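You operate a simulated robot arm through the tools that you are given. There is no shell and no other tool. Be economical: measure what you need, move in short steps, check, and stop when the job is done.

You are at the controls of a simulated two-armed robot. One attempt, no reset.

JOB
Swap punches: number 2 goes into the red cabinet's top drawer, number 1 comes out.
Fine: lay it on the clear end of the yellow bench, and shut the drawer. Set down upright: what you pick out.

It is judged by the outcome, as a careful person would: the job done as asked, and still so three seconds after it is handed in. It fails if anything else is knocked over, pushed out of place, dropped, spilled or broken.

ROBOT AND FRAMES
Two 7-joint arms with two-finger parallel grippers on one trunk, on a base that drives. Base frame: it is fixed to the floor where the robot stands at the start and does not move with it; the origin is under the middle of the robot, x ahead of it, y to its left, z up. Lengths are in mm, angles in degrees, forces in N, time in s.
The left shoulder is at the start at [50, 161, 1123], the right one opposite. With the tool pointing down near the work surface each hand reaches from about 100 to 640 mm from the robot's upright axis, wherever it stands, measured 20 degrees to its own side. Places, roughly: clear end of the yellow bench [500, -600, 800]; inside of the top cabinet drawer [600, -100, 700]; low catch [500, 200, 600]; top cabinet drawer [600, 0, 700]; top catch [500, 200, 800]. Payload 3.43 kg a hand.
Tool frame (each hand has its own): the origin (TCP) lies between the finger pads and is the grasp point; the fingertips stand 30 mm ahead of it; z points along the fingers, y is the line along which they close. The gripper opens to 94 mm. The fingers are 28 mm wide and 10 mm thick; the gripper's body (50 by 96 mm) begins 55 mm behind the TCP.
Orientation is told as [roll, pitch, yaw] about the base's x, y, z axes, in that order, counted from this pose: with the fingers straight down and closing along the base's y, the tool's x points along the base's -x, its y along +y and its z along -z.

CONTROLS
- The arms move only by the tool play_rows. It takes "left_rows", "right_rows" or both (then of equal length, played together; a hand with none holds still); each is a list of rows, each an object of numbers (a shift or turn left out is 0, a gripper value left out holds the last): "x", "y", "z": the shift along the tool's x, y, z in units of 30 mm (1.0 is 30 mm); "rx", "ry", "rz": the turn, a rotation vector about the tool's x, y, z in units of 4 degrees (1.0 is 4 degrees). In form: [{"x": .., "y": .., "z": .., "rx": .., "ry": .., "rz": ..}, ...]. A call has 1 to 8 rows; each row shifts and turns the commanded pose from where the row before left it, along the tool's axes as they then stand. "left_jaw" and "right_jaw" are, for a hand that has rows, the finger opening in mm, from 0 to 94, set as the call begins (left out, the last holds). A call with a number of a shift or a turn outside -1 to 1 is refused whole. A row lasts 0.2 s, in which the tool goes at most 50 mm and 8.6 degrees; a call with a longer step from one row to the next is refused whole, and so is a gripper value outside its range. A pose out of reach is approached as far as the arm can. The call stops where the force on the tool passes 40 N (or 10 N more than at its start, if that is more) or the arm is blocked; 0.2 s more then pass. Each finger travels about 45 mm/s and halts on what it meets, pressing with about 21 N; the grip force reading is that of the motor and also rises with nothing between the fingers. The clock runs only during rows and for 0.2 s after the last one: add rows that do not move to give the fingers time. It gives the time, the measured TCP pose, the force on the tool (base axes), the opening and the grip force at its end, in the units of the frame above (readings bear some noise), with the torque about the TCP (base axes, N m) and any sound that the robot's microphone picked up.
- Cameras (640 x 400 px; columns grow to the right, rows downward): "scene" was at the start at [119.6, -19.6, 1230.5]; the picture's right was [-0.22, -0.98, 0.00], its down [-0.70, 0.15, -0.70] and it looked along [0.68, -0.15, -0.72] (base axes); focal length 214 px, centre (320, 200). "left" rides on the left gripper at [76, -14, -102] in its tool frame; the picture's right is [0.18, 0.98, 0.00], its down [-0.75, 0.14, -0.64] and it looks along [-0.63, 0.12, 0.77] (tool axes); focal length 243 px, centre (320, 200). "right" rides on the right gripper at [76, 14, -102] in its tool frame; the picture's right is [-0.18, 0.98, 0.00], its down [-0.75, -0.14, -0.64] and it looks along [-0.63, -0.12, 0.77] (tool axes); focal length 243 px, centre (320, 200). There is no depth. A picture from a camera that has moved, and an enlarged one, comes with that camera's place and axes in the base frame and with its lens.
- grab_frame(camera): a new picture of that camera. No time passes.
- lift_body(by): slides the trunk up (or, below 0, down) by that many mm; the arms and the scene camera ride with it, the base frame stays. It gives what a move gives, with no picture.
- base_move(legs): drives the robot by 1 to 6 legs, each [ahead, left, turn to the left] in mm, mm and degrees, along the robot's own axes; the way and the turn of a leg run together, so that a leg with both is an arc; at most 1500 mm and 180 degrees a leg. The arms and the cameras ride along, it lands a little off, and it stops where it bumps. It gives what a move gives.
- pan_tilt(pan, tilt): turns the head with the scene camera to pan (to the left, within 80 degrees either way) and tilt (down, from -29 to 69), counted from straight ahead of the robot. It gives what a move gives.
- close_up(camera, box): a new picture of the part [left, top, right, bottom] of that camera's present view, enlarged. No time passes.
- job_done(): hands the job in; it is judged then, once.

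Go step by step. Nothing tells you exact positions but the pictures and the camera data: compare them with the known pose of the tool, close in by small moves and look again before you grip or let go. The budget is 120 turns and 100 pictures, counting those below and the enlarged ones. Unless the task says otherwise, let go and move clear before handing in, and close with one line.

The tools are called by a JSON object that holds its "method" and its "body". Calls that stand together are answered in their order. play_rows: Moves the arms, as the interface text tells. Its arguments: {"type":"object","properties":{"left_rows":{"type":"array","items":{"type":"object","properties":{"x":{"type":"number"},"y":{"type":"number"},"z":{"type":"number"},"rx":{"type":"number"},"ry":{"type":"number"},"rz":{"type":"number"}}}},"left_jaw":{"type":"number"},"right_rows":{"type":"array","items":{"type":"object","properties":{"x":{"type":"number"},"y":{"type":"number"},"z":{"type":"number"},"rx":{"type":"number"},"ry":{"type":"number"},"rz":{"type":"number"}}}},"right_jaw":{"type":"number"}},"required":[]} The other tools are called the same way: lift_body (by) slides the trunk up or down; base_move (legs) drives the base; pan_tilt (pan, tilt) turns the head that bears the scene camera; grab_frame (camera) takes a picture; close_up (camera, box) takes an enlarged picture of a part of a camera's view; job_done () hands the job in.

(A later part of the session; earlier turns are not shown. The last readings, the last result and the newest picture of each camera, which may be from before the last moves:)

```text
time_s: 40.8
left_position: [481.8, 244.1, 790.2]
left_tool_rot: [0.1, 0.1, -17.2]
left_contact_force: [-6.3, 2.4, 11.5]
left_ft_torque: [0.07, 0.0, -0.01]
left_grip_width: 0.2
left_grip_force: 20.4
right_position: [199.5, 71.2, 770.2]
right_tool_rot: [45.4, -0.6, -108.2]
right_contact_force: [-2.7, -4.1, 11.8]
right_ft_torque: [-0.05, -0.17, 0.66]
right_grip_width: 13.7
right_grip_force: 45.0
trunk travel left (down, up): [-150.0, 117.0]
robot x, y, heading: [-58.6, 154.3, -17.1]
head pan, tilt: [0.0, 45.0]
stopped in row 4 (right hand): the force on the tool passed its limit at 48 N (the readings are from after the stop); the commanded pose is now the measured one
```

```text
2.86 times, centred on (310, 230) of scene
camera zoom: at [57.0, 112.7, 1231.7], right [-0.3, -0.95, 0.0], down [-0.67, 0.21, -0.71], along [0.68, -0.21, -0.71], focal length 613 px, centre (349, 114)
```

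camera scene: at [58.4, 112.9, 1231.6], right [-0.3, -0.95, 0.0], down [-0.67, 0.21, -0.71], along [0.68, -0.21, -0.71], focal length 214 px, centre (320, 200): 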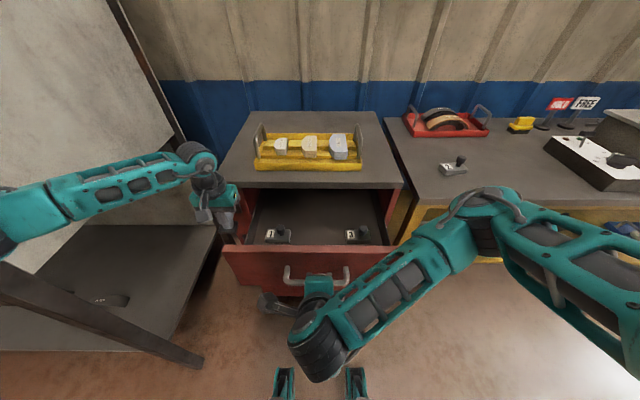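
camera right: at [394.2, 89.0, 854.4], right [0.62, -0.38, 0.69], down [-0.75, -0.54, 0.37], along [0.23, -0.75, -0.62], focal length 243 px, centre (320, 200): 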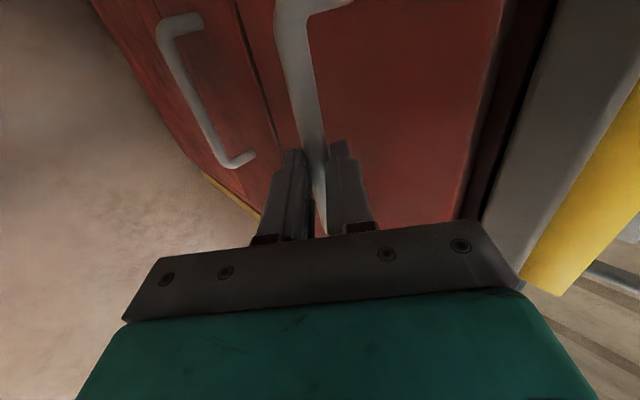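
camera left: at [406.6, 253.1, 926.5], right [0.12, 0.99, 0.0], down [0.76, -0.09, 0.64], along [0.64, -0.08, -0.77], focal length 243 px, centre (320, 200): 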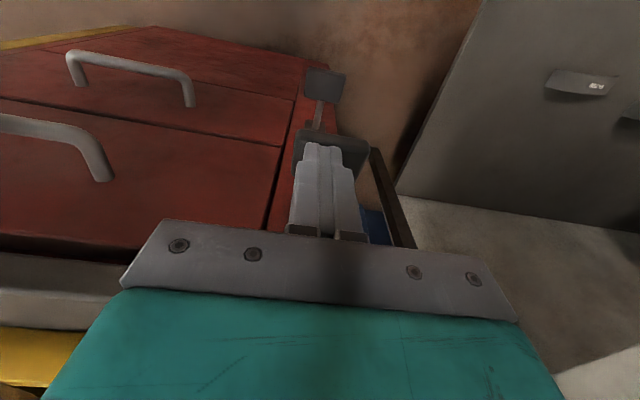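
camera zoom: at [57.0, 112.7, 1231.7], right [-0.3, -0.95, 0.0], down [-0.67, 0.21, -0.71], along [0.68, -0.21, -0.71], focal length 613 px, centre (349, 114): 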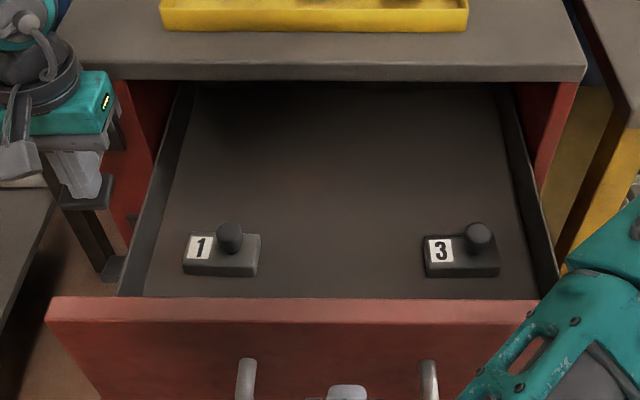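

The drawer is fully open at about 243 mm. I'll release the handle, back the right hand off, and lift the left hand off the catch.

{"method": "play_rows", "body": {"right_jaw": 50, "right_rows": [{}, {}, {}, {"z": -0.4}, {"z": -0.4}, {"z": -0.6}, {"z": -0.6}]}}

{"method": "play_rows", "body": {"left_rows": [{"z": -0.4}, {"z": -0.6}, {"z": -0.9}, {"z": -0.9}, {"z": -0.9}, {"z": -0.9}], "right_rows": [{"x": -0.7, "y": 0.5, "z": -0.5}, {"x": -0.7, "y": 0.5, "z": -0.5}, {"x": -0.7, "y": 0.5, "z": -0.5}, {"x": -0.7, "y": 0.5, "z": -0.5}, {"x": -0.7, "y": 0.5, "z": -0.5}, {"x": -0.7, "y": 0.5, "z": -0.5}]}}

{"method": "grab_frame", "body": {"camera": "scene"}}

{"method": "grab_frame", "body": {"camera": "left"}}

```text
time_s: 42.6
left_position: [483.2, 244.2, 791.0]
left_tool_rot: [0.0, 0.0, -17.4]
left_contact_force: [-5.6, 1.7, 11.2]
left_ft_torque: [0.04, 0.05, -0.01]
left_grip_width: 0.0
left_grip_force: 21.1
right_position: [204.5, 56.3, 802.1]
right_tool_rot: [51.5, -2.6, -117.0]
right_contact_force: [-0.5, -0.3, -0.4]
right_ft_torque: [0.04, -0.04, 0.02]
right_grip_width: 50.1
right_grip_force: 0.1
trunk travel left (down, up): [-150.0, 117.0]
robot x, y, heading: [-57.1, 151.0, -17.2]
head pan, tilt: [0.0, 45.0]
stopped in row 7 (right hand): the arm was blocked; the commanded pose is now the measured one
```

```text
time_s: 44.0
left_position: [482.1, 243.8, 927.1]
left_tool_rot: [0.2, 0.2, -17.3]
left_contact_force: [0.1, 0.3, 0.2]
left_ft_torque: [-0.01, 0.02, 0.01]
left_grip_width: 0.0
left_grip_force: 20.6
right_position: [168.3, 0.1, 887.5]
right_tool_rot: [51.2, -2.5, -117.0]
right_contact_force: [0.0, -0.6, -0.8]
right_ft_torque: [0.01, 0.0, 0.01]
right_grip_width: 50.4
right_grip_force: 0.0
right hand out of reach, approached as far as the arm can: row 4, 5, 6
trunk travel left (down, up): [-150.0, 117.0]
robot x, y, heading: [-58.2, 152.1, -17.5]
head pan, tilt: [0.0, 45.0]
```

```text
67 pictures are left
camera scene: at [59.0, 113.0, 1231.6], right [-0.3, -0.95, 0.0], down [-0.67, 0.21, -0.71], along [0.67, -0.21, -0.71], focal length 214 px, centre (320, 200)
```

scene: 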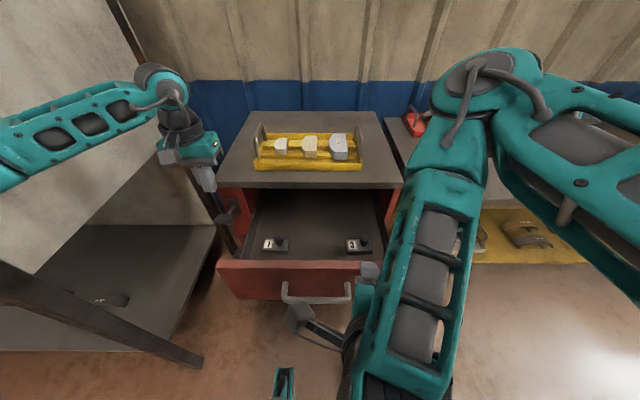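

```text
66 pictures are left
camera left: at [406.4, 252.9, 1028.5], right [0.12, 0.99, 0.0], down [0.76, -0.09, 0.64], along [0.64, -0.07, -0.77], focal length 243 px, centre (320, 200)
```

left: 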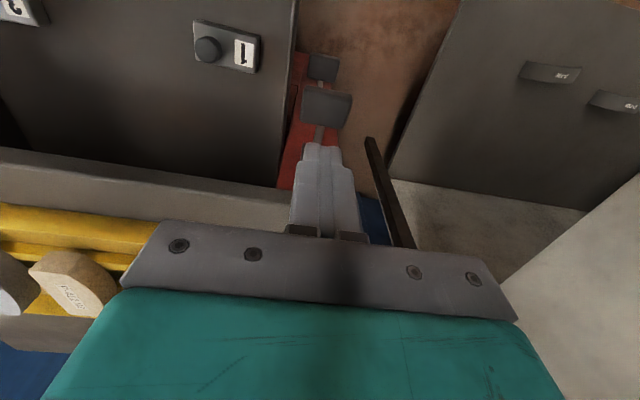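

The drawer stays open and the catch has sprung back up. Punch 1's knob triangulates to about (480,118,705) in the robot's frame. I'll move the left hand over it, open.

{"method": "play_rows", "body": {"left_jaw": 60, "left_rows": [{"x": 0.045, "y": -0.725}, {"x": 0.045, "y": -0.725}, {"x": 0.045, "y": -0.725}, {"x": 0.045, "y": -0.725}, {"x": 0.045, "y": -0.725, "z": 0.8}, {"x": 0.045, "y": -0.725, "z": 0.8}, {"z": 0.9}, {"z": 0.9}]}}

{"method": "grab_frame", "body": {"camera": "left"}}

{"method": "close_up", "body": {"camera": "scene", "box": [200, 140, 420, 290]}}

```text
time_s: 45.8
left_position: [437.3, 121.0, 823.9]
left_tool_rot: [0.1, 0.1, -17.3]
left_contact_force: [0.4, 0.6, 0.5]
left_ft_torque: [-0.01, -0.02, 0.01]
left_grip_width: 59.9
left_grip_force: 0.1
right_position: [169.1, 0.3, 887.1]
right_tool_rot: [51.3, -2.6, -117.0]
right_contact_force: [-0.3, -0.4, 0.2]
right_ft_torque: [0.05, 0.0, -0.01]
right_grip_width: 50.4
right_grip_force: 0.1
trunk travel left (down, up): [-150.0, 117.0]
robot x, y, heading: [-58.1, 149.4, -17.6]
head pan, tilt: [0.0, 45.0]
```

```text
65 pictures are left
camera left: at [360.1, 130.3, 925.4], right [0.12, 0.99, 0.0], down [0.76, -0.09, 0.64], along [0.64, -0.07, -0.77], focal length 243 px, centre (320, 200)
```

left: 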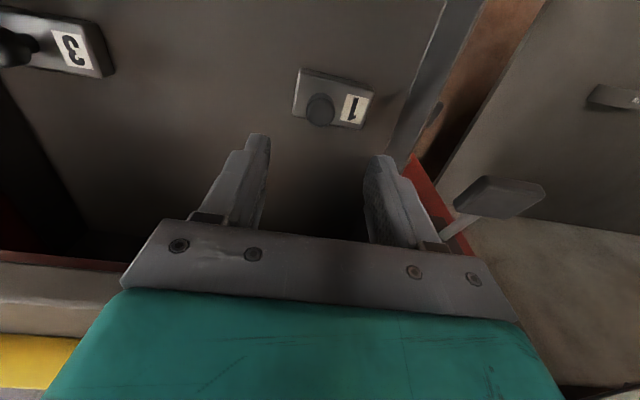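

```text
2.67 times, centred on (310, 215) of scene
camera zoom: at [59.1, 113.1, 1231.7], right [-0.3, -0.95, 0.0], down [-0.67, 0.21, -0.71], along [0.67, -0.21, -0.71], focal length 572 px, centre (347, 160)
```

zoom: 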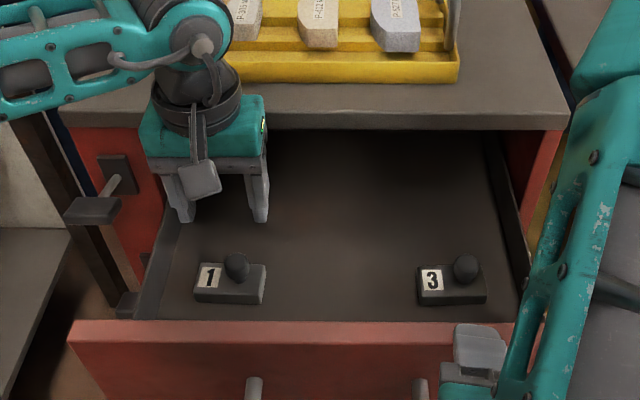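

The tool axis lines up with the knob to within a couple of mm. I'll descend most of the way and check.

{"method": "play_rows", "body": {"left_rows": [{"z": 0.8}, {"z": 0.8}, {"z": 0.7}, {"z": 0.5}, {"z": 0.3}]}}

{"method": "grab_frame", "body": {"camera": "left"}}

{"method": "close_up", "body": {"camera": "scene", "box": [230, 190, 330, 270]}}

```text
time_s: 47.0
left_position: [437.0, 120.3, 732.4]
left_tool_rot: [0.0, 0.1, -17.5]
left_contact_force: [0.2, -0.2, 1.1]
left_ft_torque: [0.02, 0.02, 0.0]
left_grip_width: 60.2
left_grip_force: 0.0
right_position: [169.6, 0.2, 888.4]
right_tool_rot: [51.4, -2.6, -116.9]
right_contact_force: [0.3, -0.5, 0.1]
right_ft_torque: [0.03, 0.01, 0.0]
right_grip_width: 49.9
right_grip_force: 0.0
trunk travel left (down, up): [-150.0, 117.0]
robot x, y, heading: [-56.3, 153.4, -17.5]
head pan, tilt: [0.0, 45.0]
```

```text
63 pictures are left
camera left: at [359.6, 130.6, 832.5], right [0.12, 0.99, 0.0], down [0.76, -0.09, 0.64], along [0.64, -0.07, -0.77], focal length 243 px, centre (320, 200)
```

left: 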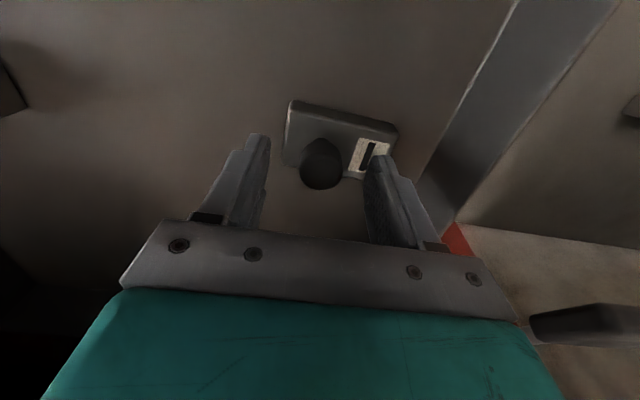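

```text
5.00 times, centred on (280, 230) of scene
camera zoom: at [59.1, 113.0, 1231.7], right [-0.3, -0.95, 0.0], down [-0.67, 0.21, -0.71], along [0.67, -0.21, -0.71], focal length 1072 px, centre (520, 50)
```

zoom: 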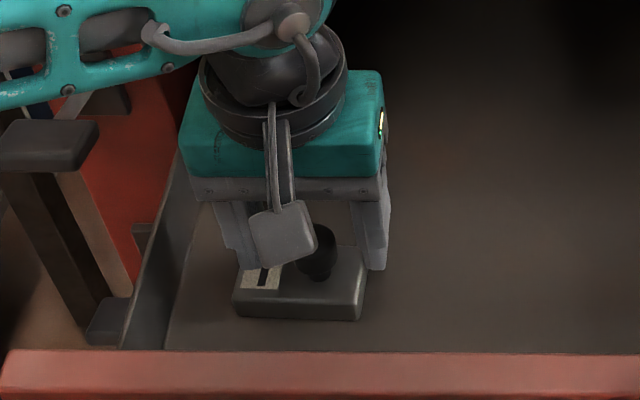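

The knob is centred between the fingers at z of about 702. I'll lower about 18 mm more and close.

{"method": "play_rows", "body": {"left_rows": [{"z": 0.2}, {"z": 0.2}, {"z": 0.2}]}}

{"method": "play_rows", "body": {"left_jaw": 5, "left_rows": [{}, {}, {}, {}]}}

{"method": "grab_frame", "body": {"camera": "left"}}

{"method": "close_up", "body": {"camera": "scene", "box": [230, 190, 330, 270]}}

```text
time_s: 47.8
left_position: [436.2, 120.4, 713.4]
left_tool_rot: [0.1, 0.1, -17.3]
left_contact_force: [-1.6, 0.5, 4.7]
left_ft_torque: [0.13, -0.02, 0.06]
left_grip_width: 60.0
left_grip_force: 0.1
right_position: [168.6, 2.0, 886.9]
right_tool_rot: [51.5, -2.6, -116.9]
right_contact_force: [0.0, -0.3, 0.0]
right_ft_torque: [-0.01, -0.01, -0.01]
right_grip_width: 49.7
right_grip_force: 0.2
trunk travel left (down, up): [-150.0, 117.0]
robot x, y, heading: [-55.3, 154.9, -17.4]
head pan, tilt: [0.0, 45.0]
```

```text
time_s: 48.8
left_position: [437.2, 121.5, 714.5]
left_tool_rot: [-0.1, 0.1, -17.3]
left_contact_force: [0.6, 0.3, 7.2]
left_ft_torque: [-0.05, -0.02, 0.0]
left_grip_width: 25.6
left_grip_force: 20.8
right_position: [168.8, 0.7, 887.2]
right_tool_rot: [51.4, -2.6, -117.0]
right_contact_force: [0.1, 0.5, -1.1]
right_ft_torque: [0.01, -0.02, 0.0]
right_grip_width: 50.1
right_grip_force: 0.0
trunk travel left (down, up): [-150.0, 117.0]
robot x, y, heading: [-61.1, 151.4, -17.4]
head pan, tilt: [0.0, 45.0]
```

```text
61 pictures are left
camera left: at [359.6, 130.5, 815.8], right [0.12, 0.99, 0.0], down [0.76, -0.09, 0.64], along [0.64, -0.07, -0.77], focal length 243 px, centre (320, 200)
```

left: 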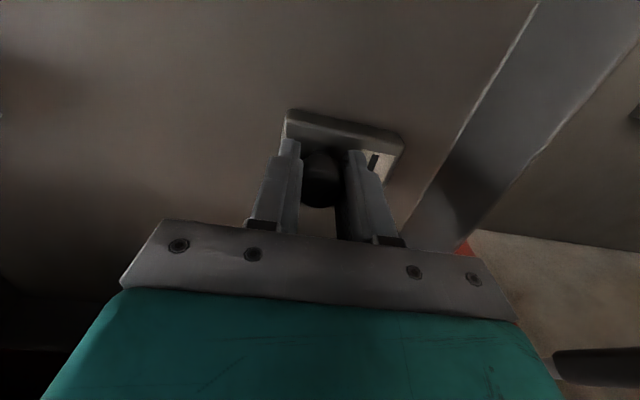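

```text
5.00 times, centred on (280, 230) of scene
camera zoom: at [58.6, 113.1, 1231.8], right [-0.3, -0.95, 0.0], down [-0.67, 0.21, -0.71], along [0.67, -0.21, -0.71], focal length 1072 px, centre (520, 50)
```

zoom: 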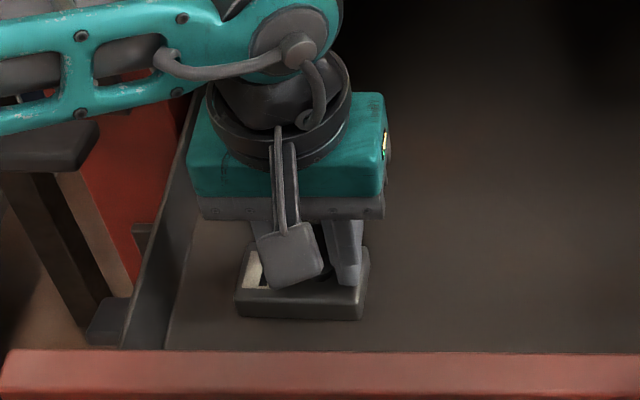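

Punch 1's knob is gripped at 25.6 mm. I'll lift it straight up.

{"method": "play_rows", "body": {"left_rows": [{"z": -0.3}, {"z": -0.5}, {"z": -0.8}, {"z": -1}, {"z": -1}, {"z": -1}, {"z": -1}, {"z": -1}]}}

{"method": "grab_frame", "body": {"camera": "left"}}

{"method": "grab_frame", "body": {"camera": "scene"}}

```text
time_s: 50.6
left_position: [437.6, 121.5, 911.5]
left_tool_rot: [-0.1, 0.0, -17.5]
left_contact_force: [-0.3, 0.1, -4.2]
left_ft_torque: [-0.03, 0.01, -0.01]
left_grip_width: 25.1
left_grip_force: 21.4
right_position: [169.5, 0.4, 888.0]
right_tool_rot: [51.3, -2.6, -116.9]
right_contact_force: [0.0, -0.5, 0.0]
right_ft_torque: [-0.03, -0.02, 0.01]
right_grip_width: 49.7
right_grip_force: 0.1
trunk travel left (down, up): [-150.0, 117.0]
robot x, y, heading: [-57.3, 152.3, -17.4]
head pan, tilt: [0.0, 45.0]
```

```text
59 pictures are left
camera left: at [360.5, 131.0, 1012.8], right [0.12, 0.99, 0.0], down [0.76, -0.09, 0.64], along [0.64, -0.07, -0.77], focal length 243 px, centre (320, 200)
```

left: 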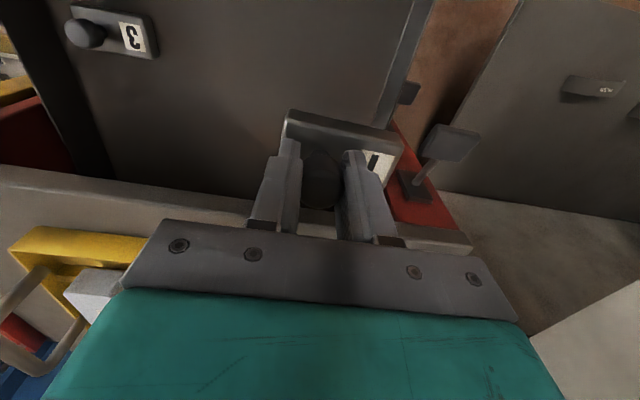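

```text
58 pictures are left
camera scene: at [59.2, 113.0, 1231.6], right [-0.3, -0.95, 0.0], down [-0.67, 0.21, -0.71], along [0.67, -0.21, -0.71], focal length 214 px, centre (320, 200)
```

scene: 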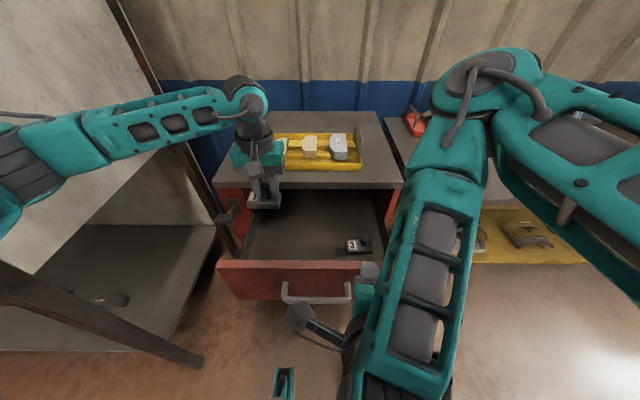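

Punch 1 is out, and punch 3 was not touched. I'll retract and raise the left hand while unwinding the right wrist back to neutral.

{"method": "play_rows", "body": {"left_rows": [{"z": -0.8}, {"z": -0.8}, {"x": 0.5, "z": -0.5}, {"x": 0.5}, {"x": 0.5}, {"x": 0.5}, {"x": 0.5}, {}], "right_rows": [{"rx": 0.366, "ry": 0.366, "rz": -0.885}, {"rx": 0.366, "ry": 0.366, "rz": -0.885}, {"rx": 0.366, "ry": 0.366, "rz": -0.885}, {"rx": 0.366, "ry": 0.366, "rz": -0.885}, {"rx": 0.366, "ry": 0.366, "rz": -0.885}, {"rx": 0.366, "ry": 0.366, "rz": -0.885}, {"rx": 0.366, "ry": 0.366, "rz": -0.885}, {"rx": 0.366, "ry": 0.366, "rz": -0.885}]}}

{"method": "play_rows", "body": {"right_rows": [{"rx": 0.366, "ry": 0.366, "rz": -0.885}, {"rx": 0.366, "ry": 0.366, "rz": -0.885}, {"rx": 0.366, "ry": 0.366, "rz": -0.885}, {"rx": 0.366, "ry": 0.366, "rz": -0.885}, {"rx": 0.366, "ry": 0.366, "rz": -0.885}, {"rx": 0.366, "ry": 0.366, "rz": -0.885}, {"rx": 0.366, "ry": 0.366, "rz": -0.885}, {"rx": 0.366, "ry": 0.366, "rz": -0.885}]}}

{"method": "play_rows", "body": {"right_rows": [{"rx": 0.366, "ry": 0.366, "rz": -0.885}, {"rx": 0.366, "ry": 0.366, "rz": -0.885}, {"rx": 0.366, "ry": 0.366, "rz": -0.885}, {"rx": 0.366, "ry": 0.366, "rz": -0.885}, {"rx": 0.366, "ry": 0.366, "rz": -0.885}, {"rx": 0.366, "ry": 0.366, "rz": -0.885}, {"rx": 0.366, "ry": 0.366, "rz": -0.885}, {"rx": 0.366, "ry": 0.366, "rz": -0.885}]}}

{"method": "grab_frame", "body": {"camera": "scene"}}

```text
time_s: 52.4
left_position: [366.8, 144.7, 973.7]
left_tool_rot: [0.1, 0.1, -17.3]
left_contact_force: [0.1, 1.1, -4.7]
left_ft_torque: [-0.05, 0.02, 0.0]
left_grip_width: 25.3
left_grip_force: 21.0
right_position: [186.1, 18.9, 873.2]
right_tool_rot: [35.0, -13.7, -88.0]
right_contact_force: [-0.1, -0.5, -0.1]
right_ft_torque: [0.01, -0.03, 0.0]
right_grip_width: 50.0
right_grip_force: 0.0
right hand out of reach, approached as far as the arm can: row 1, 2, 3, 4, 5, 7
trunk travel left (down, up): [-150.0, 117.0]
robot x, y, heading: [-61.0, 152.7, -17.4]
head pan, tilt: [0.0, 45.0]
```

```text
time_s: 54.2
left_position: [365.3, 144.3, 973.7]
left_tool_rot: [0.0, 0.1, -17.4]
left_contact_force: [1.3, 0.7, -4.0]
left_ft_torque: [-0.03, 0.04, 0.02]
left_grip_width: 25.4
left_grip_force: 20.9
right_position: [185.0, 17.5, 873.4]
right_tool_rot: [15.1, -15.2, -56.4]
right_contact_force: [-0.4, -0.4, 0.0]
right_ft_torque: [0.03, -0.02, 0.01]
right_grip_width: 50.0
right_grip_force: 0.0
trunk travel left (down, up): [-150.0, 117.0]
robot x, y, heading: [-57.6, 148.1, -17.2]
head pan, tilt: [0.0, 45.0]
```

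```text
time_s: 56.0
left_position: [365.5, 144.4, 973.4]
left_tool_rot: [-0.1, 0.0, -17.4]
left_contact_force: [0.6, 0.3, -4.3]
left_ft_torque: [-0.02, 0.03, -0.01]
left_grip_width: 25.4
left_grip_force: 21.5
right_position: [185.6, 17.7, 873.4]
right_tool_rot: [-2.7, -6.5, -26.5]
right_contact_force: [-0.2, -0.4, -0.3]
right_ft_torque: [0.02, -0.02, -0.03]
right_grip_width: 50.1
right_grip_force: 0.1
trunk travel left (down, up): [-150.0, 117.0]
robot x, y, heading: [-58.6, 154.0, -17.4]
head pan, tilt: [0.0, 45.0]
```

```text
57 pictures are left
camera scene: at [59.4, 113.0, 1231.6], right [-0.3, -0.95, 0.0], down [-0.67, 0.21, -0.71], along [0.67, -0.21, -0.71], focal length 214 px, centre (320, 200)
```

scene: 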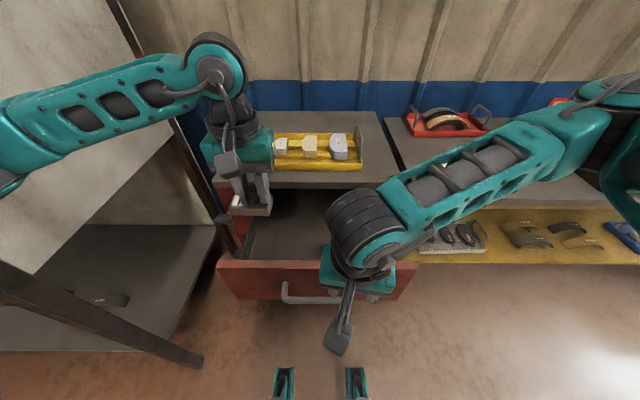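

Now I'll raise the right arm back to a neutral, high place.

{"method": "play_rows", "body": {"right_rows": [{"x": -0.2, "y": -0.6, "z": -1}, {"x": -0.2, "y": -0.6, "z": -1}, {"x": -0.2, "y": -0.6, "z": -1}, {"x": -0.2, "y": -0.6, "z": -1}, {"x": -0.2, "y": -0.6, "z": -1}, {"x": -0.2, "y": -0.6, "z": -1}, {"x": -0.2, "y": -0.6, "z": -1}, {"x": -0.2, "y": -0.6, "z": -1}]}}

{"method": "grab_frame", "body": {"camera": "scene"}}

```text
time_s: 57.8
left_position: [365.4, 143.7, 973.9]
left_tool_rot: [0.1, 0.1, -17.4]
left_contact_force: [0.2, 0.5, -3.9]
left_ft_torque: [-0.03, 0.04, 0.03]
left_grip_width: 25.3
left_grip_force: 21.3
right_position: [141.3, -110.3, 1124.4]
right_tool_rot: [-2.5, -6.4, -26.6]
right_contact_force: [0.0, 0.2, 0.6]
right_ft_torque: [0.02, 0.01, 0.0]
right_grip_width: 50.0
right_grip_force: 0.0
trunk travel left (down, up): [-150.0, 117.0]
robot x, y, heading: [-57.5, 152.0, -17.3]
head pan, tilt: [0.0, 45.0]
```

```text
56 pictures are left
camera scene: at [59.0, 113.0, 1231.6], right [-0.3, -0.95, 0.0], down [-0.67, 0.21, -0.71], along [0.67, -0.21, -0.71], focal length 214 px, centre (320, 200)
```

scene: 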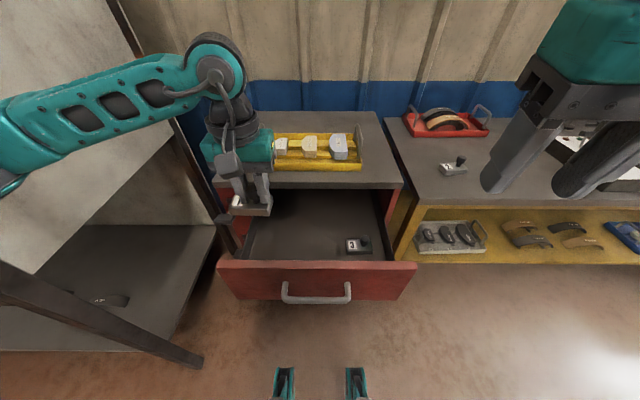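

Clear to drive: back, right, then forward to stand in front of the bench beside the open drawer.

{"method": "base_move", "body": {"legs": [[-150, 0, 0], [0, -600, 0], [330, 0, 0]]}}

{"method": "grab_frame", "body": {"camera": "scene"}}

{"method": "grab_frame", "body": {"camera": "left"}}

```text
time_s: 66.2
left_position: [359.0, -478.1, 974.2]
left_tool_rot: [0.0, 0.2, -17.1]
left_contact_force: [0.2, -0.7, -4.0]
left_ft_torque: [-0.04, 0.01, 0.04]
left_grip_width: 25.5
left_grip_force: 21.2
right_position: [139.1, -732.7, 1123.8]
right_tool_rot: [-2.5, -6.6, -26.4]
right_contact_force: [0.0, -0.8, -0.3]
right_ft_torque: [-0.03, 0.03, 0.01]
right_grip_width: 50.2
right_grip_force: 0.0
trunk travel left (down, up): [-150.0, 117.0]
robot x, y, heading: [-64.9, -469.9, -17.2]
head pan, tilt: [0.0, 45.0]
```

```text
55 pictures are left
camera scene: at [53.3, -510.8, 1231.5], right [-0.3, -0.96, 0.0], down [-0.68, 0.21, -0.71], along [0.67, -0.21, -0.71], focal length 214 px, centre (320, 200)
```

scene: 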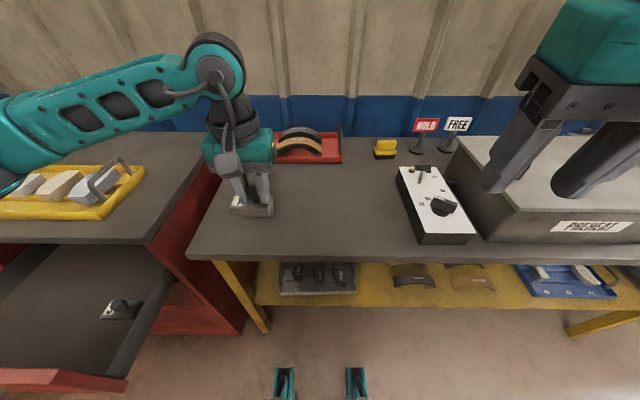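

```text
54 pictures are left
camera left: at [282.4, -469.6, 1075.4], right [0.11, 0.99, 0.0], down [0.76, -0.09, 0.64], along [0.64, -0.07, -0.77], focal length 243 px, centre (320, 200)
```

left: 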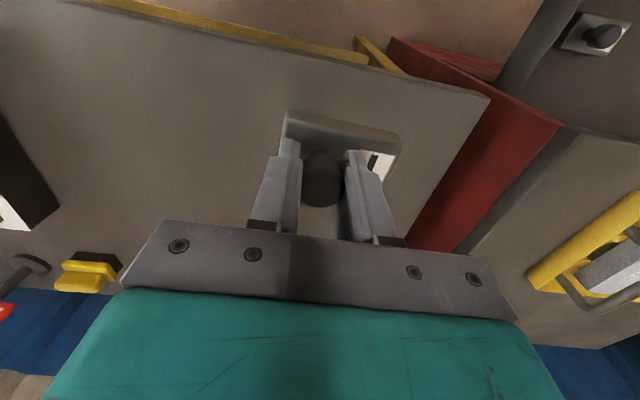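

The robot is now in front of the bench. I'll move punch 1 to the right, above the clear surface, so that punch 2 comes into view.

{"method": "play_rows", "body": {"left_rows": [{"x": -0.55, "y": -0.5}, {"x": -0.55, "y": -0.5}, {"x": -0.55, "y": -0.5}, {"x": -0.55, "y": -0.5}, {"x": -0.55, "y": -0.5}, {"x": -0.55, "y": -0.5}]}}

{"method": "grab_frame", "body": {"camera": "scene"}}

{"method": "grab_frame", "body": {"camera": "left"}}

```text
time_s: 67.7
left_position: [427.5, -593.4, 971.5]
left_tool_rot: [0.2, 0.2, -17.1]
left_contact_force: [1.1, 0.1, -4.6]
left_ft_torque: [-0.06, 0.01, -0.01]
left_grip_width: 25.2
left_grip_force: 20.7
right_position: [137.8, -734.1, 1123.6]
right_tool_rot: [-2.6, -6.4, -26.4]
right_contact_force: [0.4, 0.7, 0.1]
right_ft_torque: [0.02, 0.03, -0.01]
right_grip_width: 50.1
right_grip_force: 0.0
trunk travel left (down, up): [-150.0, 117.0]
robot x, y, heading: [-64.4, -473.1, -17.1]
head pan, tilt: [0.0, 45.0]
```

```text
53 pictures are left
camera scene: at [52.9, -511.1, 1231.6], right [-0.3, -0.96, 0.0], down [-0.68, 0.21, -0.71], along [0.68, -0.21, -0.71], focal length 214 px, centre (320, 200)
```

scene: 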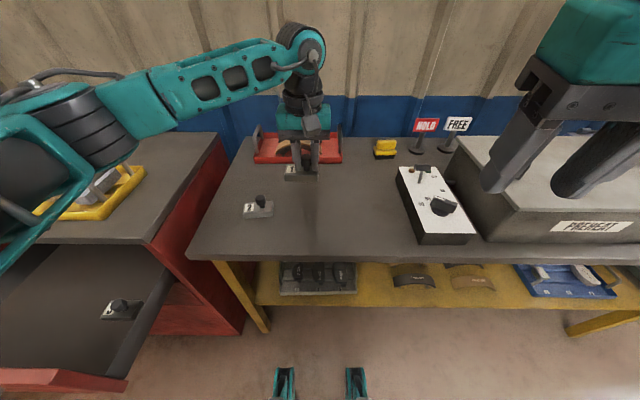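

```text
52 pictures are left
camera left: at [350.6, -585.5, 1074.7], right [0.11, 0.99, 0.0], down [0.76, -0.09, 0.64], along [0.64, -0.07, -0.77], focal length 243 px, centre (320, 200)
```

left: 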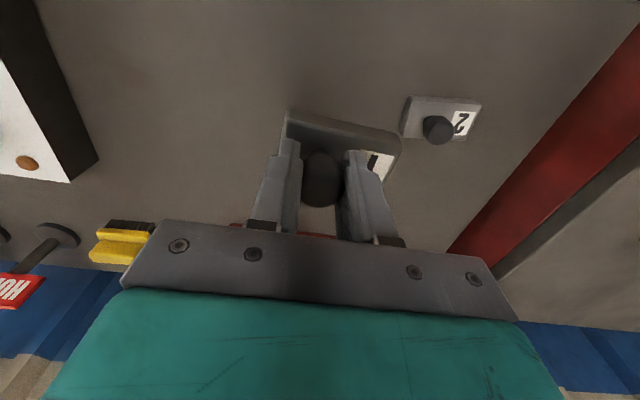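

Knob 2 is at about (511,149,845) in the present robot frame, so the bench top is about z 803. I'm holding punch 1 about 120 mm to its right over clear surface, and will lower it there.

{"method": "play_rows", "body": {"left_rows": [{"z": 0.8}, {"z": 0.8}, {"z": 0.7}, {"z": 0.5}]}}

{"method": "play_rows", "body": {"left_rows": [{"z": 0.15}, {"z": 0.15}, {"z": 0.15}, {"z": 0.15}]}}

{"method": "close_up", "body": {"camera": "scene", "box": [220, 120, 400, 240]}}

```text
time_s: 68.7
left_position: [426.8, -592.8, 888.0]
left_tool_rot: [0.1, 0.1, -17.1]
left_contact_force: [-0.2, -0.4, -4.4]
left_ft_torque: [-0.05, 0.01, 0.0]
left_grip_width: 25.5
left_grip_force: 21.2
right_position: [136.6, -733.4, 1124.0]
right_tool_rot: [-2.5, -6.4, -26.3]
right_contact_force: [0.1, 1.2, 0.1]
right_ft_torque: [0.0, 0.03, 0.0]
right_grip_width: 50.1
right_grip_force: 0.1
trunk travel left (down, up): [-150.0, 117.0]
robot x, y, heading: [-64.4, -473.4, -17.1]
head pan, tilt: [0.0, 45.0]
```

```text
time_s: 69.7
left_position: [428.1, -593.3, 870.3]
left_tool_rot: [0.0, 0.1, -17.1]
left_contact_force: [-0.1, -0.4, -4.2]
left_ft_torque: [-0.04, 0.02, 0.04]
left_grip_width: 25.3
left_grip_force: 21.2
right_position: [137.4, -733.4, 1123.8]
right_tool_rot: [-2.6, -6.5, -26.4]
right_contact_force: [0.5, -1.4, 0.0]
right_ft_torque: [0.03, 0.02, -0.02]
right_grip_width: 49.7
right_grip_force: 0.0
trunk travel left (down, up): [-150.0, 117.0]
robot x, y, heading: [-58.7, -468.9, -17.0]
head pan, tilt: [0.0, 45.0]
```

```text
3.33 times, centred on (310, 180) of scene
camera zoom: at [52.9, -510.8, 1231.6], right [-0.3, -0.96, 0.0], down [-0.68, 0.21, -0.71], along [0.68, -0.21, -0.71], focal length 715 px, centre (353, 267)
```

zoom: 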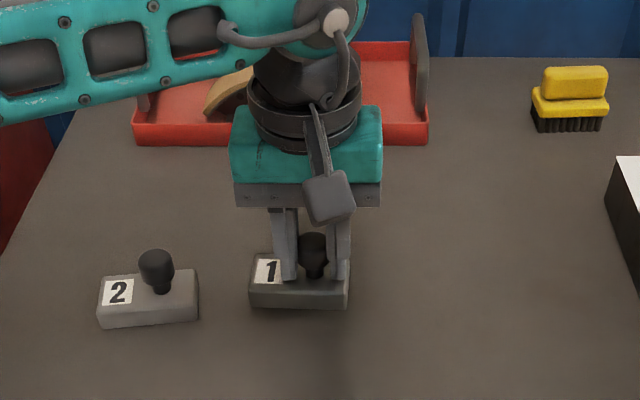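

Nearly down. I'll finish with fine steps, watching for contact.

{"method": "play_rows", "body": {"left_rows": [{"z": 0.08}, {"z": 0.08}, {"z": 0.08}, {"z": 0.08}]}}

{"method": "play_rows", "body": {"left_rows": [{"z": 0.06}, {"z": 0.06}, {}]}}

```text
time_s: 70.7
left_position: [428.1, -593.6, 861.1]
left_tool_rot: [0.1, 0.0, -17.1]
left_contact_force: [-0.5, -0.2, -4.4]
left_ft_torque: [-0.07, 0.04, 0.0]
left_grip_width: 25.4
left_grip_force: 20.9
right_position: [137.0, -732.7, 1123.2]
right_tool_rot: [-2.6, -6.5, -26.4]
right_contact_force: [-0.8, 0.2, -0.3]
right_ft_torque: [0.0, 0.05, 0.02]
right_grip_width: 49.9
right_grip_force: 0.0
trunk travel left (down, up): [-150.0, 117.0]
robot x, y, heading: [-64.4, -470.6, -17.4]
head pan, tilt: [0.0, 45.0]
```

```text
time_s: 71.5
left_position: [427.3, -593.5, 857.5]
left_tool_rot: [0.2, 0.3, -17.0]
left_contact_force: [-0.3, -0.7, -3.5]
left_ft_torque: [-0.01, 0.03, 0.01]
left_grip_width: 25.2
left_grip_force: 20.9
right_position: [136.9, -734.1, 1124.7]
right_tool_rot: [-2.6, -6.5, -26.4]
right_contact_force: [-0.7, -0.3, -0.2]
right_ft_torque: [-0.03, -0.03, 0.01]
right_grip_width: 50.1
right_grip_force: 0.0
trunk travel left (down, up): [-150.0, 117.0]
robot x, y, heading: [-65.2, -473.6, -17.2]
head pan, tilt: [0.0, 45.0]
```

{"method": "play_rows", "body": {"left_rows": [{"z": 0.06}, {"z": 0.06}, {}]}}

{"method": "play_rows", "body": {"left_rows": [{"z": 0.06}, {"z": 0.06}, {}]}}

{"method": "close_up", "body": {"camera": "scene", "box": [230, 160, 350, 230]}}

```text
time_s: 72.2
left_position: [427.0, -593.9, 854.8]
left_tool_rot: [0.0, 0.3, -17.1]
left_contact_force: [1.0, -0.1, -4.1]
left_ft_torque: [-0.03, -0.03, -0.03]
left_grip_width: 25.5
left_grip_force: 20.9
right_position: [136.6, -733.7, 1124.8]
right_tool_rot: [-2.6, -6.5, -26.3]
right_contact_force: [0.4, 0.8, -0.3]
right_ft_torque: [-0.02, -0.02, 0.0]
right_grip_width: 50.1
right_grip_force: 0.0
trunk travel left (down, up): [-150.0, 117.0]
robot x, y, heading: [-65.6, -474.2, -17.2]
head pan, tilt: [0.0, 45.0]
```

```text
time_s: 73.0
left_position: [427.8, -592.8, 850.3]
left_tool_rot: [-0.1, 0.2, -17.1]
left_contact_force: [-0.1, -0.3, -1.9]
left_ft_torque: [0.05, -0.09, -0.03]
left_grip_width: 25.6
left_grip_force: 20.8
right_position: [137.3, -732.7, 1125.1]
right_tool_rot: [-2.5, -6.5, -26.4]
right_contact_force: [0.3, 0.1, 0.6]
right_ft_torque: [-0.02, 0.02, -0.04]
right_grip_width: 49.7
right_grip_force: 0.1
trunk travel left (down, up): [-150.0, 117.0]
robot x, y, heading: [-67.3, -474.4, -17.0]
head pan, tilt: [0.0, 45.0]
```

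```text
5.33 times, centred on (290, 195) of scene
camera zoom: at [52.7, -510.8, 1231.7], right [-0.3, -0.96, 0.0], down [-0.68, 0.21, -0.71], along [0.68, -0.21, -0.71], focal length 1144 px, centre (480, 227)
```

zoom: 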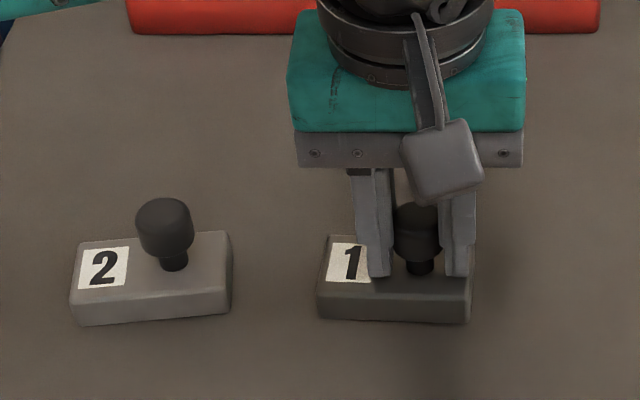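

{"method": "play_rows", "body": {"left_rows": [{"z": 0.06}, {}]}}

```text
time_s: 73.7
left_position: [426.4, -593.4, 849.3]
left_tool_rot: [0.0, 0.0, -17.1]
left_contact_force: [-0.9, -1.4, 4.0]
left_ft_torque: [-0.05, -0.07, 0.0]
left_grip_width: 24.8
left_grip_force: 20.8
right_position: [136.0, -733.9, 1124.0]
right_tool_rot: [-2.6, -6.5, -26.5]
right_contact_force: [0.9, -0.2, -0.9]
right_ft_torque: [-0.03, 0.03, -0.02]
right_grip_width: 50.0
right_grip_force: 0.0
trunk travel left (down, up): [-150.0, 117.0]
robot x, y, heading: [-68.2, -476.6, -17.1]
head pan, tilt: [0.0, 45.0]
```

Punch 1 rests on the bench, with the force reversed to +4 N. I'll open and rise straight up.

{"method": "play_rows", "body": {"left_jaw": 56, "left_rows": [{}, {}, {}, {"z": -0.4}, {"z": -0.8}, {"z": -0.9}, {"z": -0.9}]}}

{"method": "grab_frame", "body": {"camera": "left"}}

{"method": "close_up", "body": {"camera": "scene", "box": [220, 120, 400, 240]}}

```text
time_s: 75.2
left_position: [427.2, -594.0, 940.0]
left_tool_rot: [0.0, 0.1, -17.1]
left_contact_force: [0.4, 0.1, -0.1]
left_ft_torque: [0.02, -0.04, 0.01]
left_grip_width: 56.5
left_grip_force: 0.0
right_position: [137.4, -733.9, 1124.0]
right_tool_rot: [-2.6, -6.5, -26.5]
right_contact_force: [-0.5, 0.7, 0.2]
right_ft_torque: [0.0, 0.02, 0.01]
right_grip_width: 50.2
right_grip_force: 0.0
trunk travel left (down, up): [-150.0, 117.0]
robot x, y, heading: [-62.8, -468.6, -17.5]
head pan, tilt: [0.0, 45.0]
```

```text
49 pictures are left
camera left: at [349.7, -585.0, 1041.6], right [0.11, 0.99, 0.0], down [0.76, -0.09, 0.64], along [0.64, -0.07, -0.77], focal length 243 px, centre (320, 200)
```

left: 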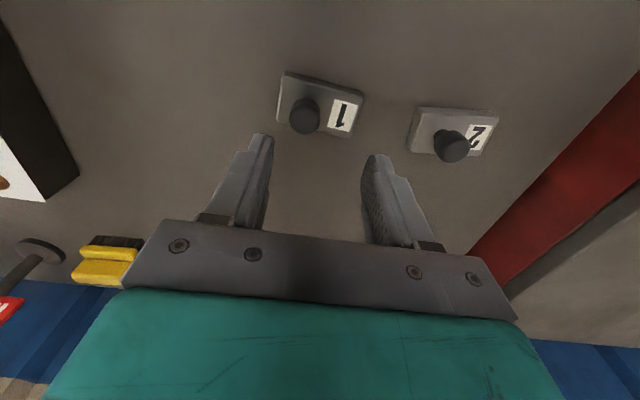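

```text
3.33 times, centred on (310, 180) of scene
camera zoom: at [52.5, -510.7, 1231.6], right [-0.3, -0.96, 0.0], down [-0.68, 0.21, -0.71], along [0.68, -0.21, -0.71], focal length 715 px, centre (353, 267)
```

zoom: 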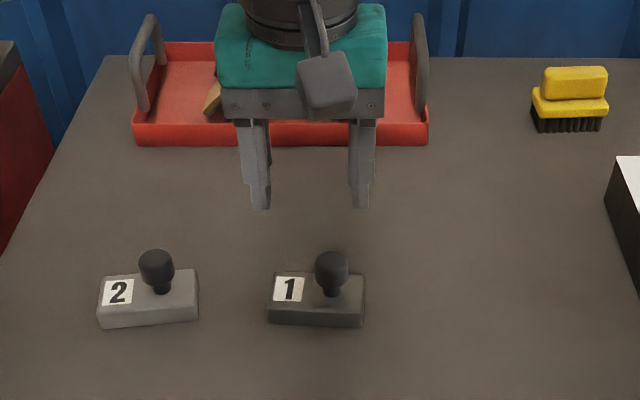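

Punch 1 stands upright on the bench. I'll move over punch 2's knob at (510,150) and lower.

{"method": "play_rows", "body": {"left_rows": [{"x": -0.03, "y": 0.8}, {"x": -0.03, "y": 0.8}, {"x": -0.03, "y": 0.8}, {"x": -0.03, "y": 0.8}, {"x": -0.02, "y": 0.83}, {"z": 0.6}, {"z": 0.6}]}}

{"method": "grab_frame", "body": {"camera": "left"}}

{"method": "close_up", "body": {"camera": "scene", "box": [200, 140, 350, 240]}}

```text
time_s: 76.8
left_position: [466.3, -478.3, 903.2]
left_tool_rot: [0.1, 0.1, -17.2]
left_contact_force: [-0.7, 0.3, -0.3]
left_ft_torque: [-0.01, 0.0, 0.02]
left_grip_width: 55.9
left_grip_force: 0.1
right_position: [136.6, -734.6, 1123.0]
right_tool_rot: [-2.5, -6.7, -26.4]
right_contact_force: [-0.3, -0.2, 0.0]
right_ft_torque: [0.01, 0.0, 0.01]
right_grip_width: 50.0
right_grip_force: 0.0
trunk travel left (down, up): [-150.0, 117.0]
robot x, y, heading: [-64.0, -471.9, -17.4]
head pan, tilt: [0.0, 45.0]
```

```text
47 pictures are left
camera left: at [390.0, -469.6, 1004.7], right [0.11, 0.99, 0.0], down [0.76, -0.09, 0.64], along [0.64, -0.07, -0.77], focal length 243 px, centre (320, 200)
```

left: 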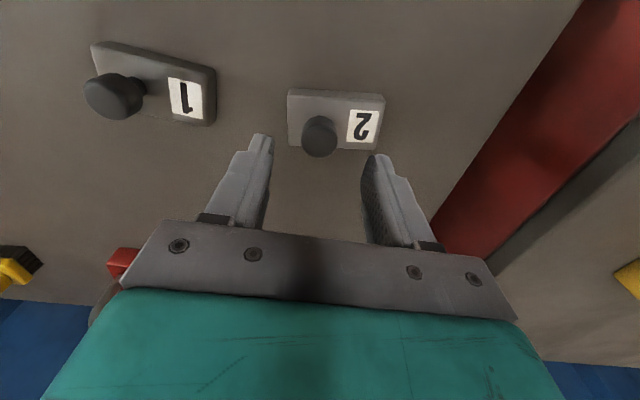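

```text
4.00 times, centred on (275, 190) of scene
camera zoom: at [52.7, -510.7, 1231.7], right [-0.3, -0.96, 0.0], down [-0.68, 0.21, -0.71], along [0.68, -0.21, -0.71], focal length 858 px, centre (500, 240)
```

zoom: 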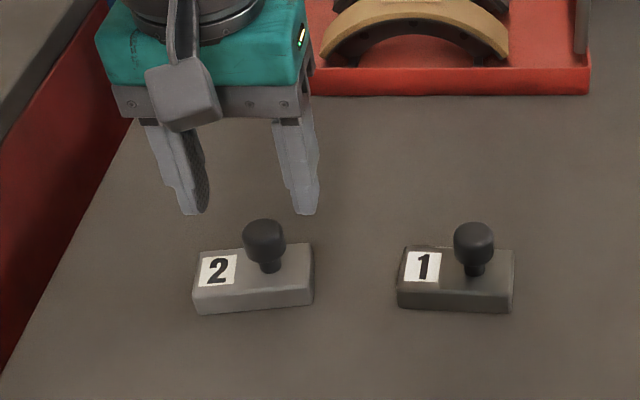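

The knob is aligned. I'll lower about 49 mm and grip.

{"method": "play_rows", "body": {"left_rows": [{"z": 0.5}, {"z": 0.5}, {"z": 0.35}, {"z": 0.28}]}}

{"method": "play_rows", "body": {"left_jaw": 5, "left_rows": [{}, {}, {}, {}]}}

{"method": "grab_frame", "body": {"camera": "left"}}

```text
time_s: 77.8
left_position: [467.1, -480.7, 852.9]
left_tool_rot: [0.1, 0.1, -17.1]
left_contact_force: [0.5, 0.4, -1.1]
left_ft_torque: [-0.01, -0.03, -0.03]
left_grip_width: 55.9
left_grip_force: 0.1
right_position: [137.8, -734.0, 1124.7]
right_tool_rot: [-2.6, -6.6, -26.4]
right_contact_force: [0.1, 0.6, 0.1]
right_ft_torque: [-0.03, 0.03, -0.01]
right_grip_width: 49.7
right_grip_force: 0.2
trunk travel left (down, up): [-150.0, 117.0]
robot x, y, heading: [-62.6, -471.8, -17.3]
head pan, tilt: [0.0, 45.0]
```

```text
time_s: 78.8
left_position: [466.3, -479.0, 855.1]
left_tool_rot: [0.0, 0.1, -17.1]
left_contact_force: [-0.2, 0.2, -0.7]
left_ft_torque: [-0.02, -0.03, 0.0]
left_grip_width: 25.5
left_grip_force: 21.2
right_position: [136.2, -734.6, 1123.8]
right_tool_rot: [-2.6, -6.5, -26.4]
right_contact_force: [-0.6, -0.1, 0.1]
right_ft_torque: [-0.01, -0.02, 0.03]
right_grip_width: 50.1
right_grip_force: 0.1
trunk travel left (down, up): [-150.0, 117.0]
robot x, y, heading: [-66.6, -473.4, -17.4]
head pan, tilt: [0.0, 45.0]
```

```text
45 pictures are left
camera left: at [389.7, -470.1, 956.2], right [0.11, 0.99, 0.0], down [0.76, -0.09, 0.64], along [0.64, -0.07, -0.77], focal length 243 px, centre (320, 200)
```

left: 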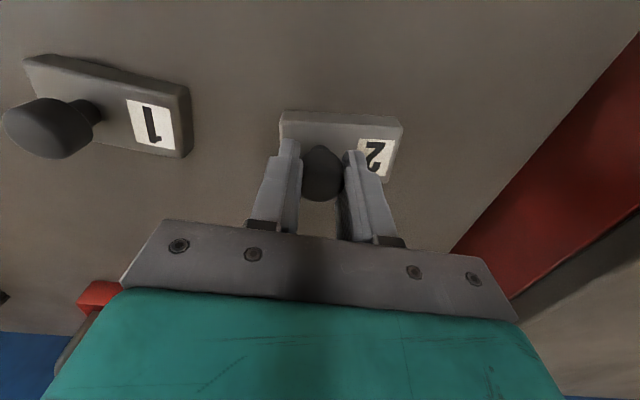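

Punch 2 is gripped. I'll lift and retract, then drive back to the cabinet.

{"method": "play_rows", "body": {"left_rows": [{"z": -0.4}, {"z": -0.8}, {"z": -1}, {"z": -1}, {"z": -0.8, "x": 0.8}, {"x": 0.9}, {"x": 0.9}, {"x": 0.8}]}}

{"method": "grab_frame", "body": {"camera": "scene"}}

{"method": "base_move", "body": {"legs": [[-330, 0, 0], [0, 600, 0], [150, 0, 0]]}}

{"method": "grab_frame", "body": {"camera": "scene"}}

{"method": "grab_frame", "body": {"camera": "left"}}

```text
time_s: 80.7
left_position: [367.6, -448.5, 974.6]
left_tool_rot: [0.1, 0.1, -17.1]
left_contact_force: [-0.5, -0.6, -3.6]
left_ft_torque: [-0.06, -0.03, 0.02]
left_grip_width: 25.2
left_grip_force: 21.2
right_position: [136.7, -734.7, 1123.8]
right_tool_rot: [-2.6, -6.7, -26.5]
right_contact_force: [-0.5, 0.2, -0.8]
right_ft_torque: [0.01, -0.02, -0.04]
right_grip_width: 50.1
right_grip_force: 0.0
trunk travel left (down, up): [-150.0, 117.0]
robot x, y, heading: [-64.1, -471.2, -17.4]
head pan, tilt: [0.0, 45.0]
```

```text
44 pictures are left
camera scene: at [52.7, -510.6, 1231.7], right [-0.3, -0.96, 0.0], down [-0.68, 0.21, -0.71], along [0.68, -0.21, -0.71], focal length 214 px, centre (320, 200)
```

scene: 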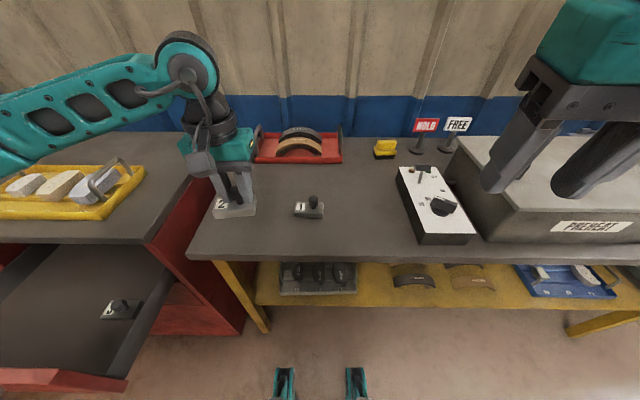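

```text
time_s: 89.2
left_position: [376.6, 181.1, 974.2]
left_tool_rot: [0.1, 0.2, -17.2]
left_contact_force: [0.8, 0.0, -4.2]
left_ft_torque: [-0.04, 0.03, 0.03]
left_grip_width: 25.1
left_grip_force: 20.9
right_position: [143.1, -104.3, 1123.3]
right_tool_rot: [-2.6, -6.5, -26.2]
right_contact_force: [0.2, 0.1, -0.1]
right_ft_torque: [0.04, 0.04, -0.02]
right_grip_width: 49.8
right_grip_force: 0.1
trunk travel left (down, up): [-150.0, 117.0]
robot x, y, heading: [-60.1, 155.6, -17.2]
head pan, tilt: [0.0, 45.0]
```

```text
43 pictures are left
camera scene: at [59.6, 118.9, 1231.5], right [-0.3, -0.96, 0.0], down [-0.68, 0.21, -0.71], along [0.67, -0.21, -0.71], focal length 214 px, centre (320, 200)
```

scene: 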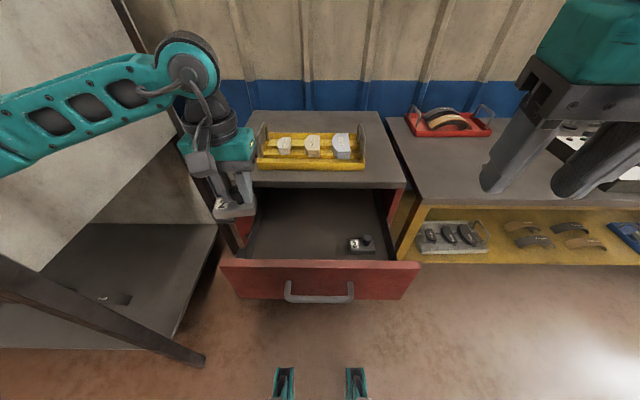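

```text
42 pictures are left
camera left: at [299.1, 189.7, 1076.3], right [0.11, 0.99, 0.0], down [0.76, -0.09, 0.64], along [0.64, -0.07, -0.77], focal length 243 px, centre (320, 200)
```

left: 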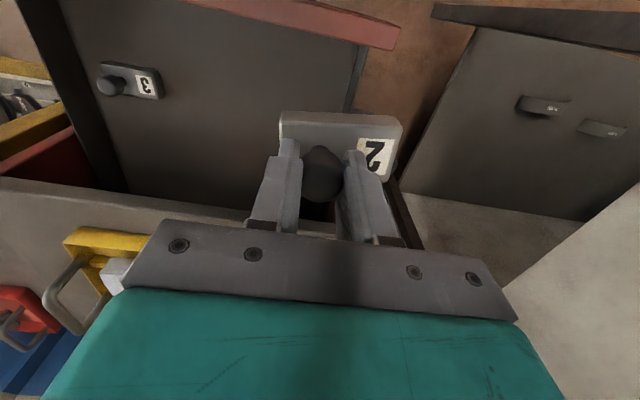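

Back at the cabinet. I'll bring punch 2 over punch 1's old spot, base [437,121], and lower it in.

{"method": "play_rows", "body": {"left_rows": [{"x": -0.83, "y": -0.44}, {"x": -0.83, "y": -0.44}, {"x": -0.84, "y": -0.44}, {"z": 0.9}, {"z": 0.9}, {"z": 0.9}, {"z": 0.9}, {"z": 0.9}]}}

{"method": "grab_frame", "body": {"camera": "left"}}

{"method": "close_up", "body": {"camera": "scene", "box": [200, 150, 420, 300]}}

```text
time_s: 91.0
left_position: [433.9, 120.3, 838.6]
left_tool_rot: [0.2, 0.1, -17.1]
left_contact_force: [0.4, 0.3, -3.7]
left_ft_torque: [-0.03, 0.01, 0.01]
left_grip_width: 25.1
left_grip_force: 21.0
right_position: [144.1, -103.5, 1123.0]
right_tool_rot: [-2.6, -6.5, -26.3]
right_contact_force: [-0.1, 0.1, 1.0]
right_ft_torque: [0.02, 0.01, 0.0]
right_grip_width: 50.2
right_grip_force: 0.0
trunk travel left (down, up): [-150.0, 117.0]
robot x, y, heading: [-57.1, 156.4, -17.2]
head pan, tilt: [0.0, 45.0]
```

```text
41 pictures are left
camera left: at [358.7, 130.3, 940.2], right [0.11, 0.99, 0.0], down [0.76, -0.09, 0.64], along [0.64, -0.07, -0.77], focal length 243 px, centre (320, 200)
```

left: 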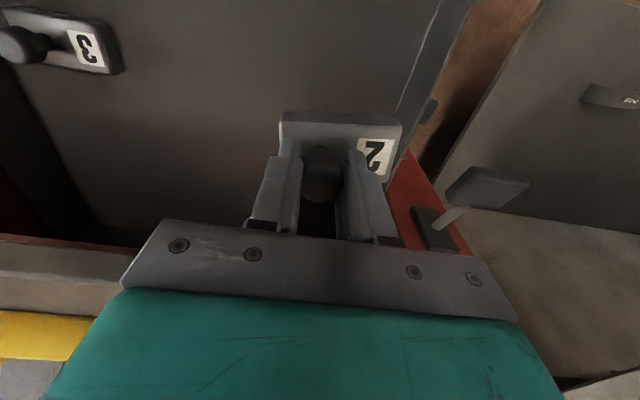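

```text
2.67 times, centred on (310, 225) of scene
camera zoom: at [59.2, 119.0, 1231.6], right [-0.3, -0.96, 0.0], down [-0.68, 0.21, -0.71], along [0.68, -0.21, -0.71], focal length 572 px, centre (347, 133)
```

zoom: 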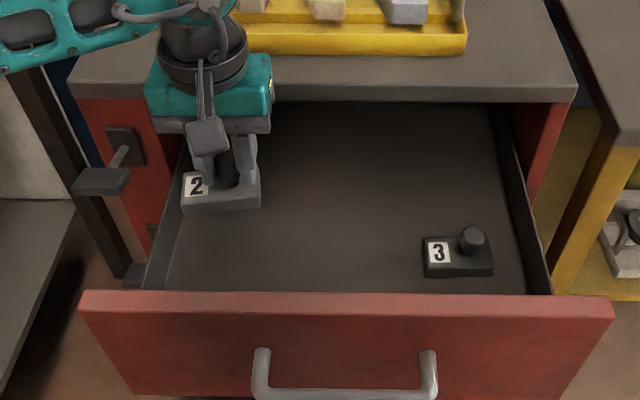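

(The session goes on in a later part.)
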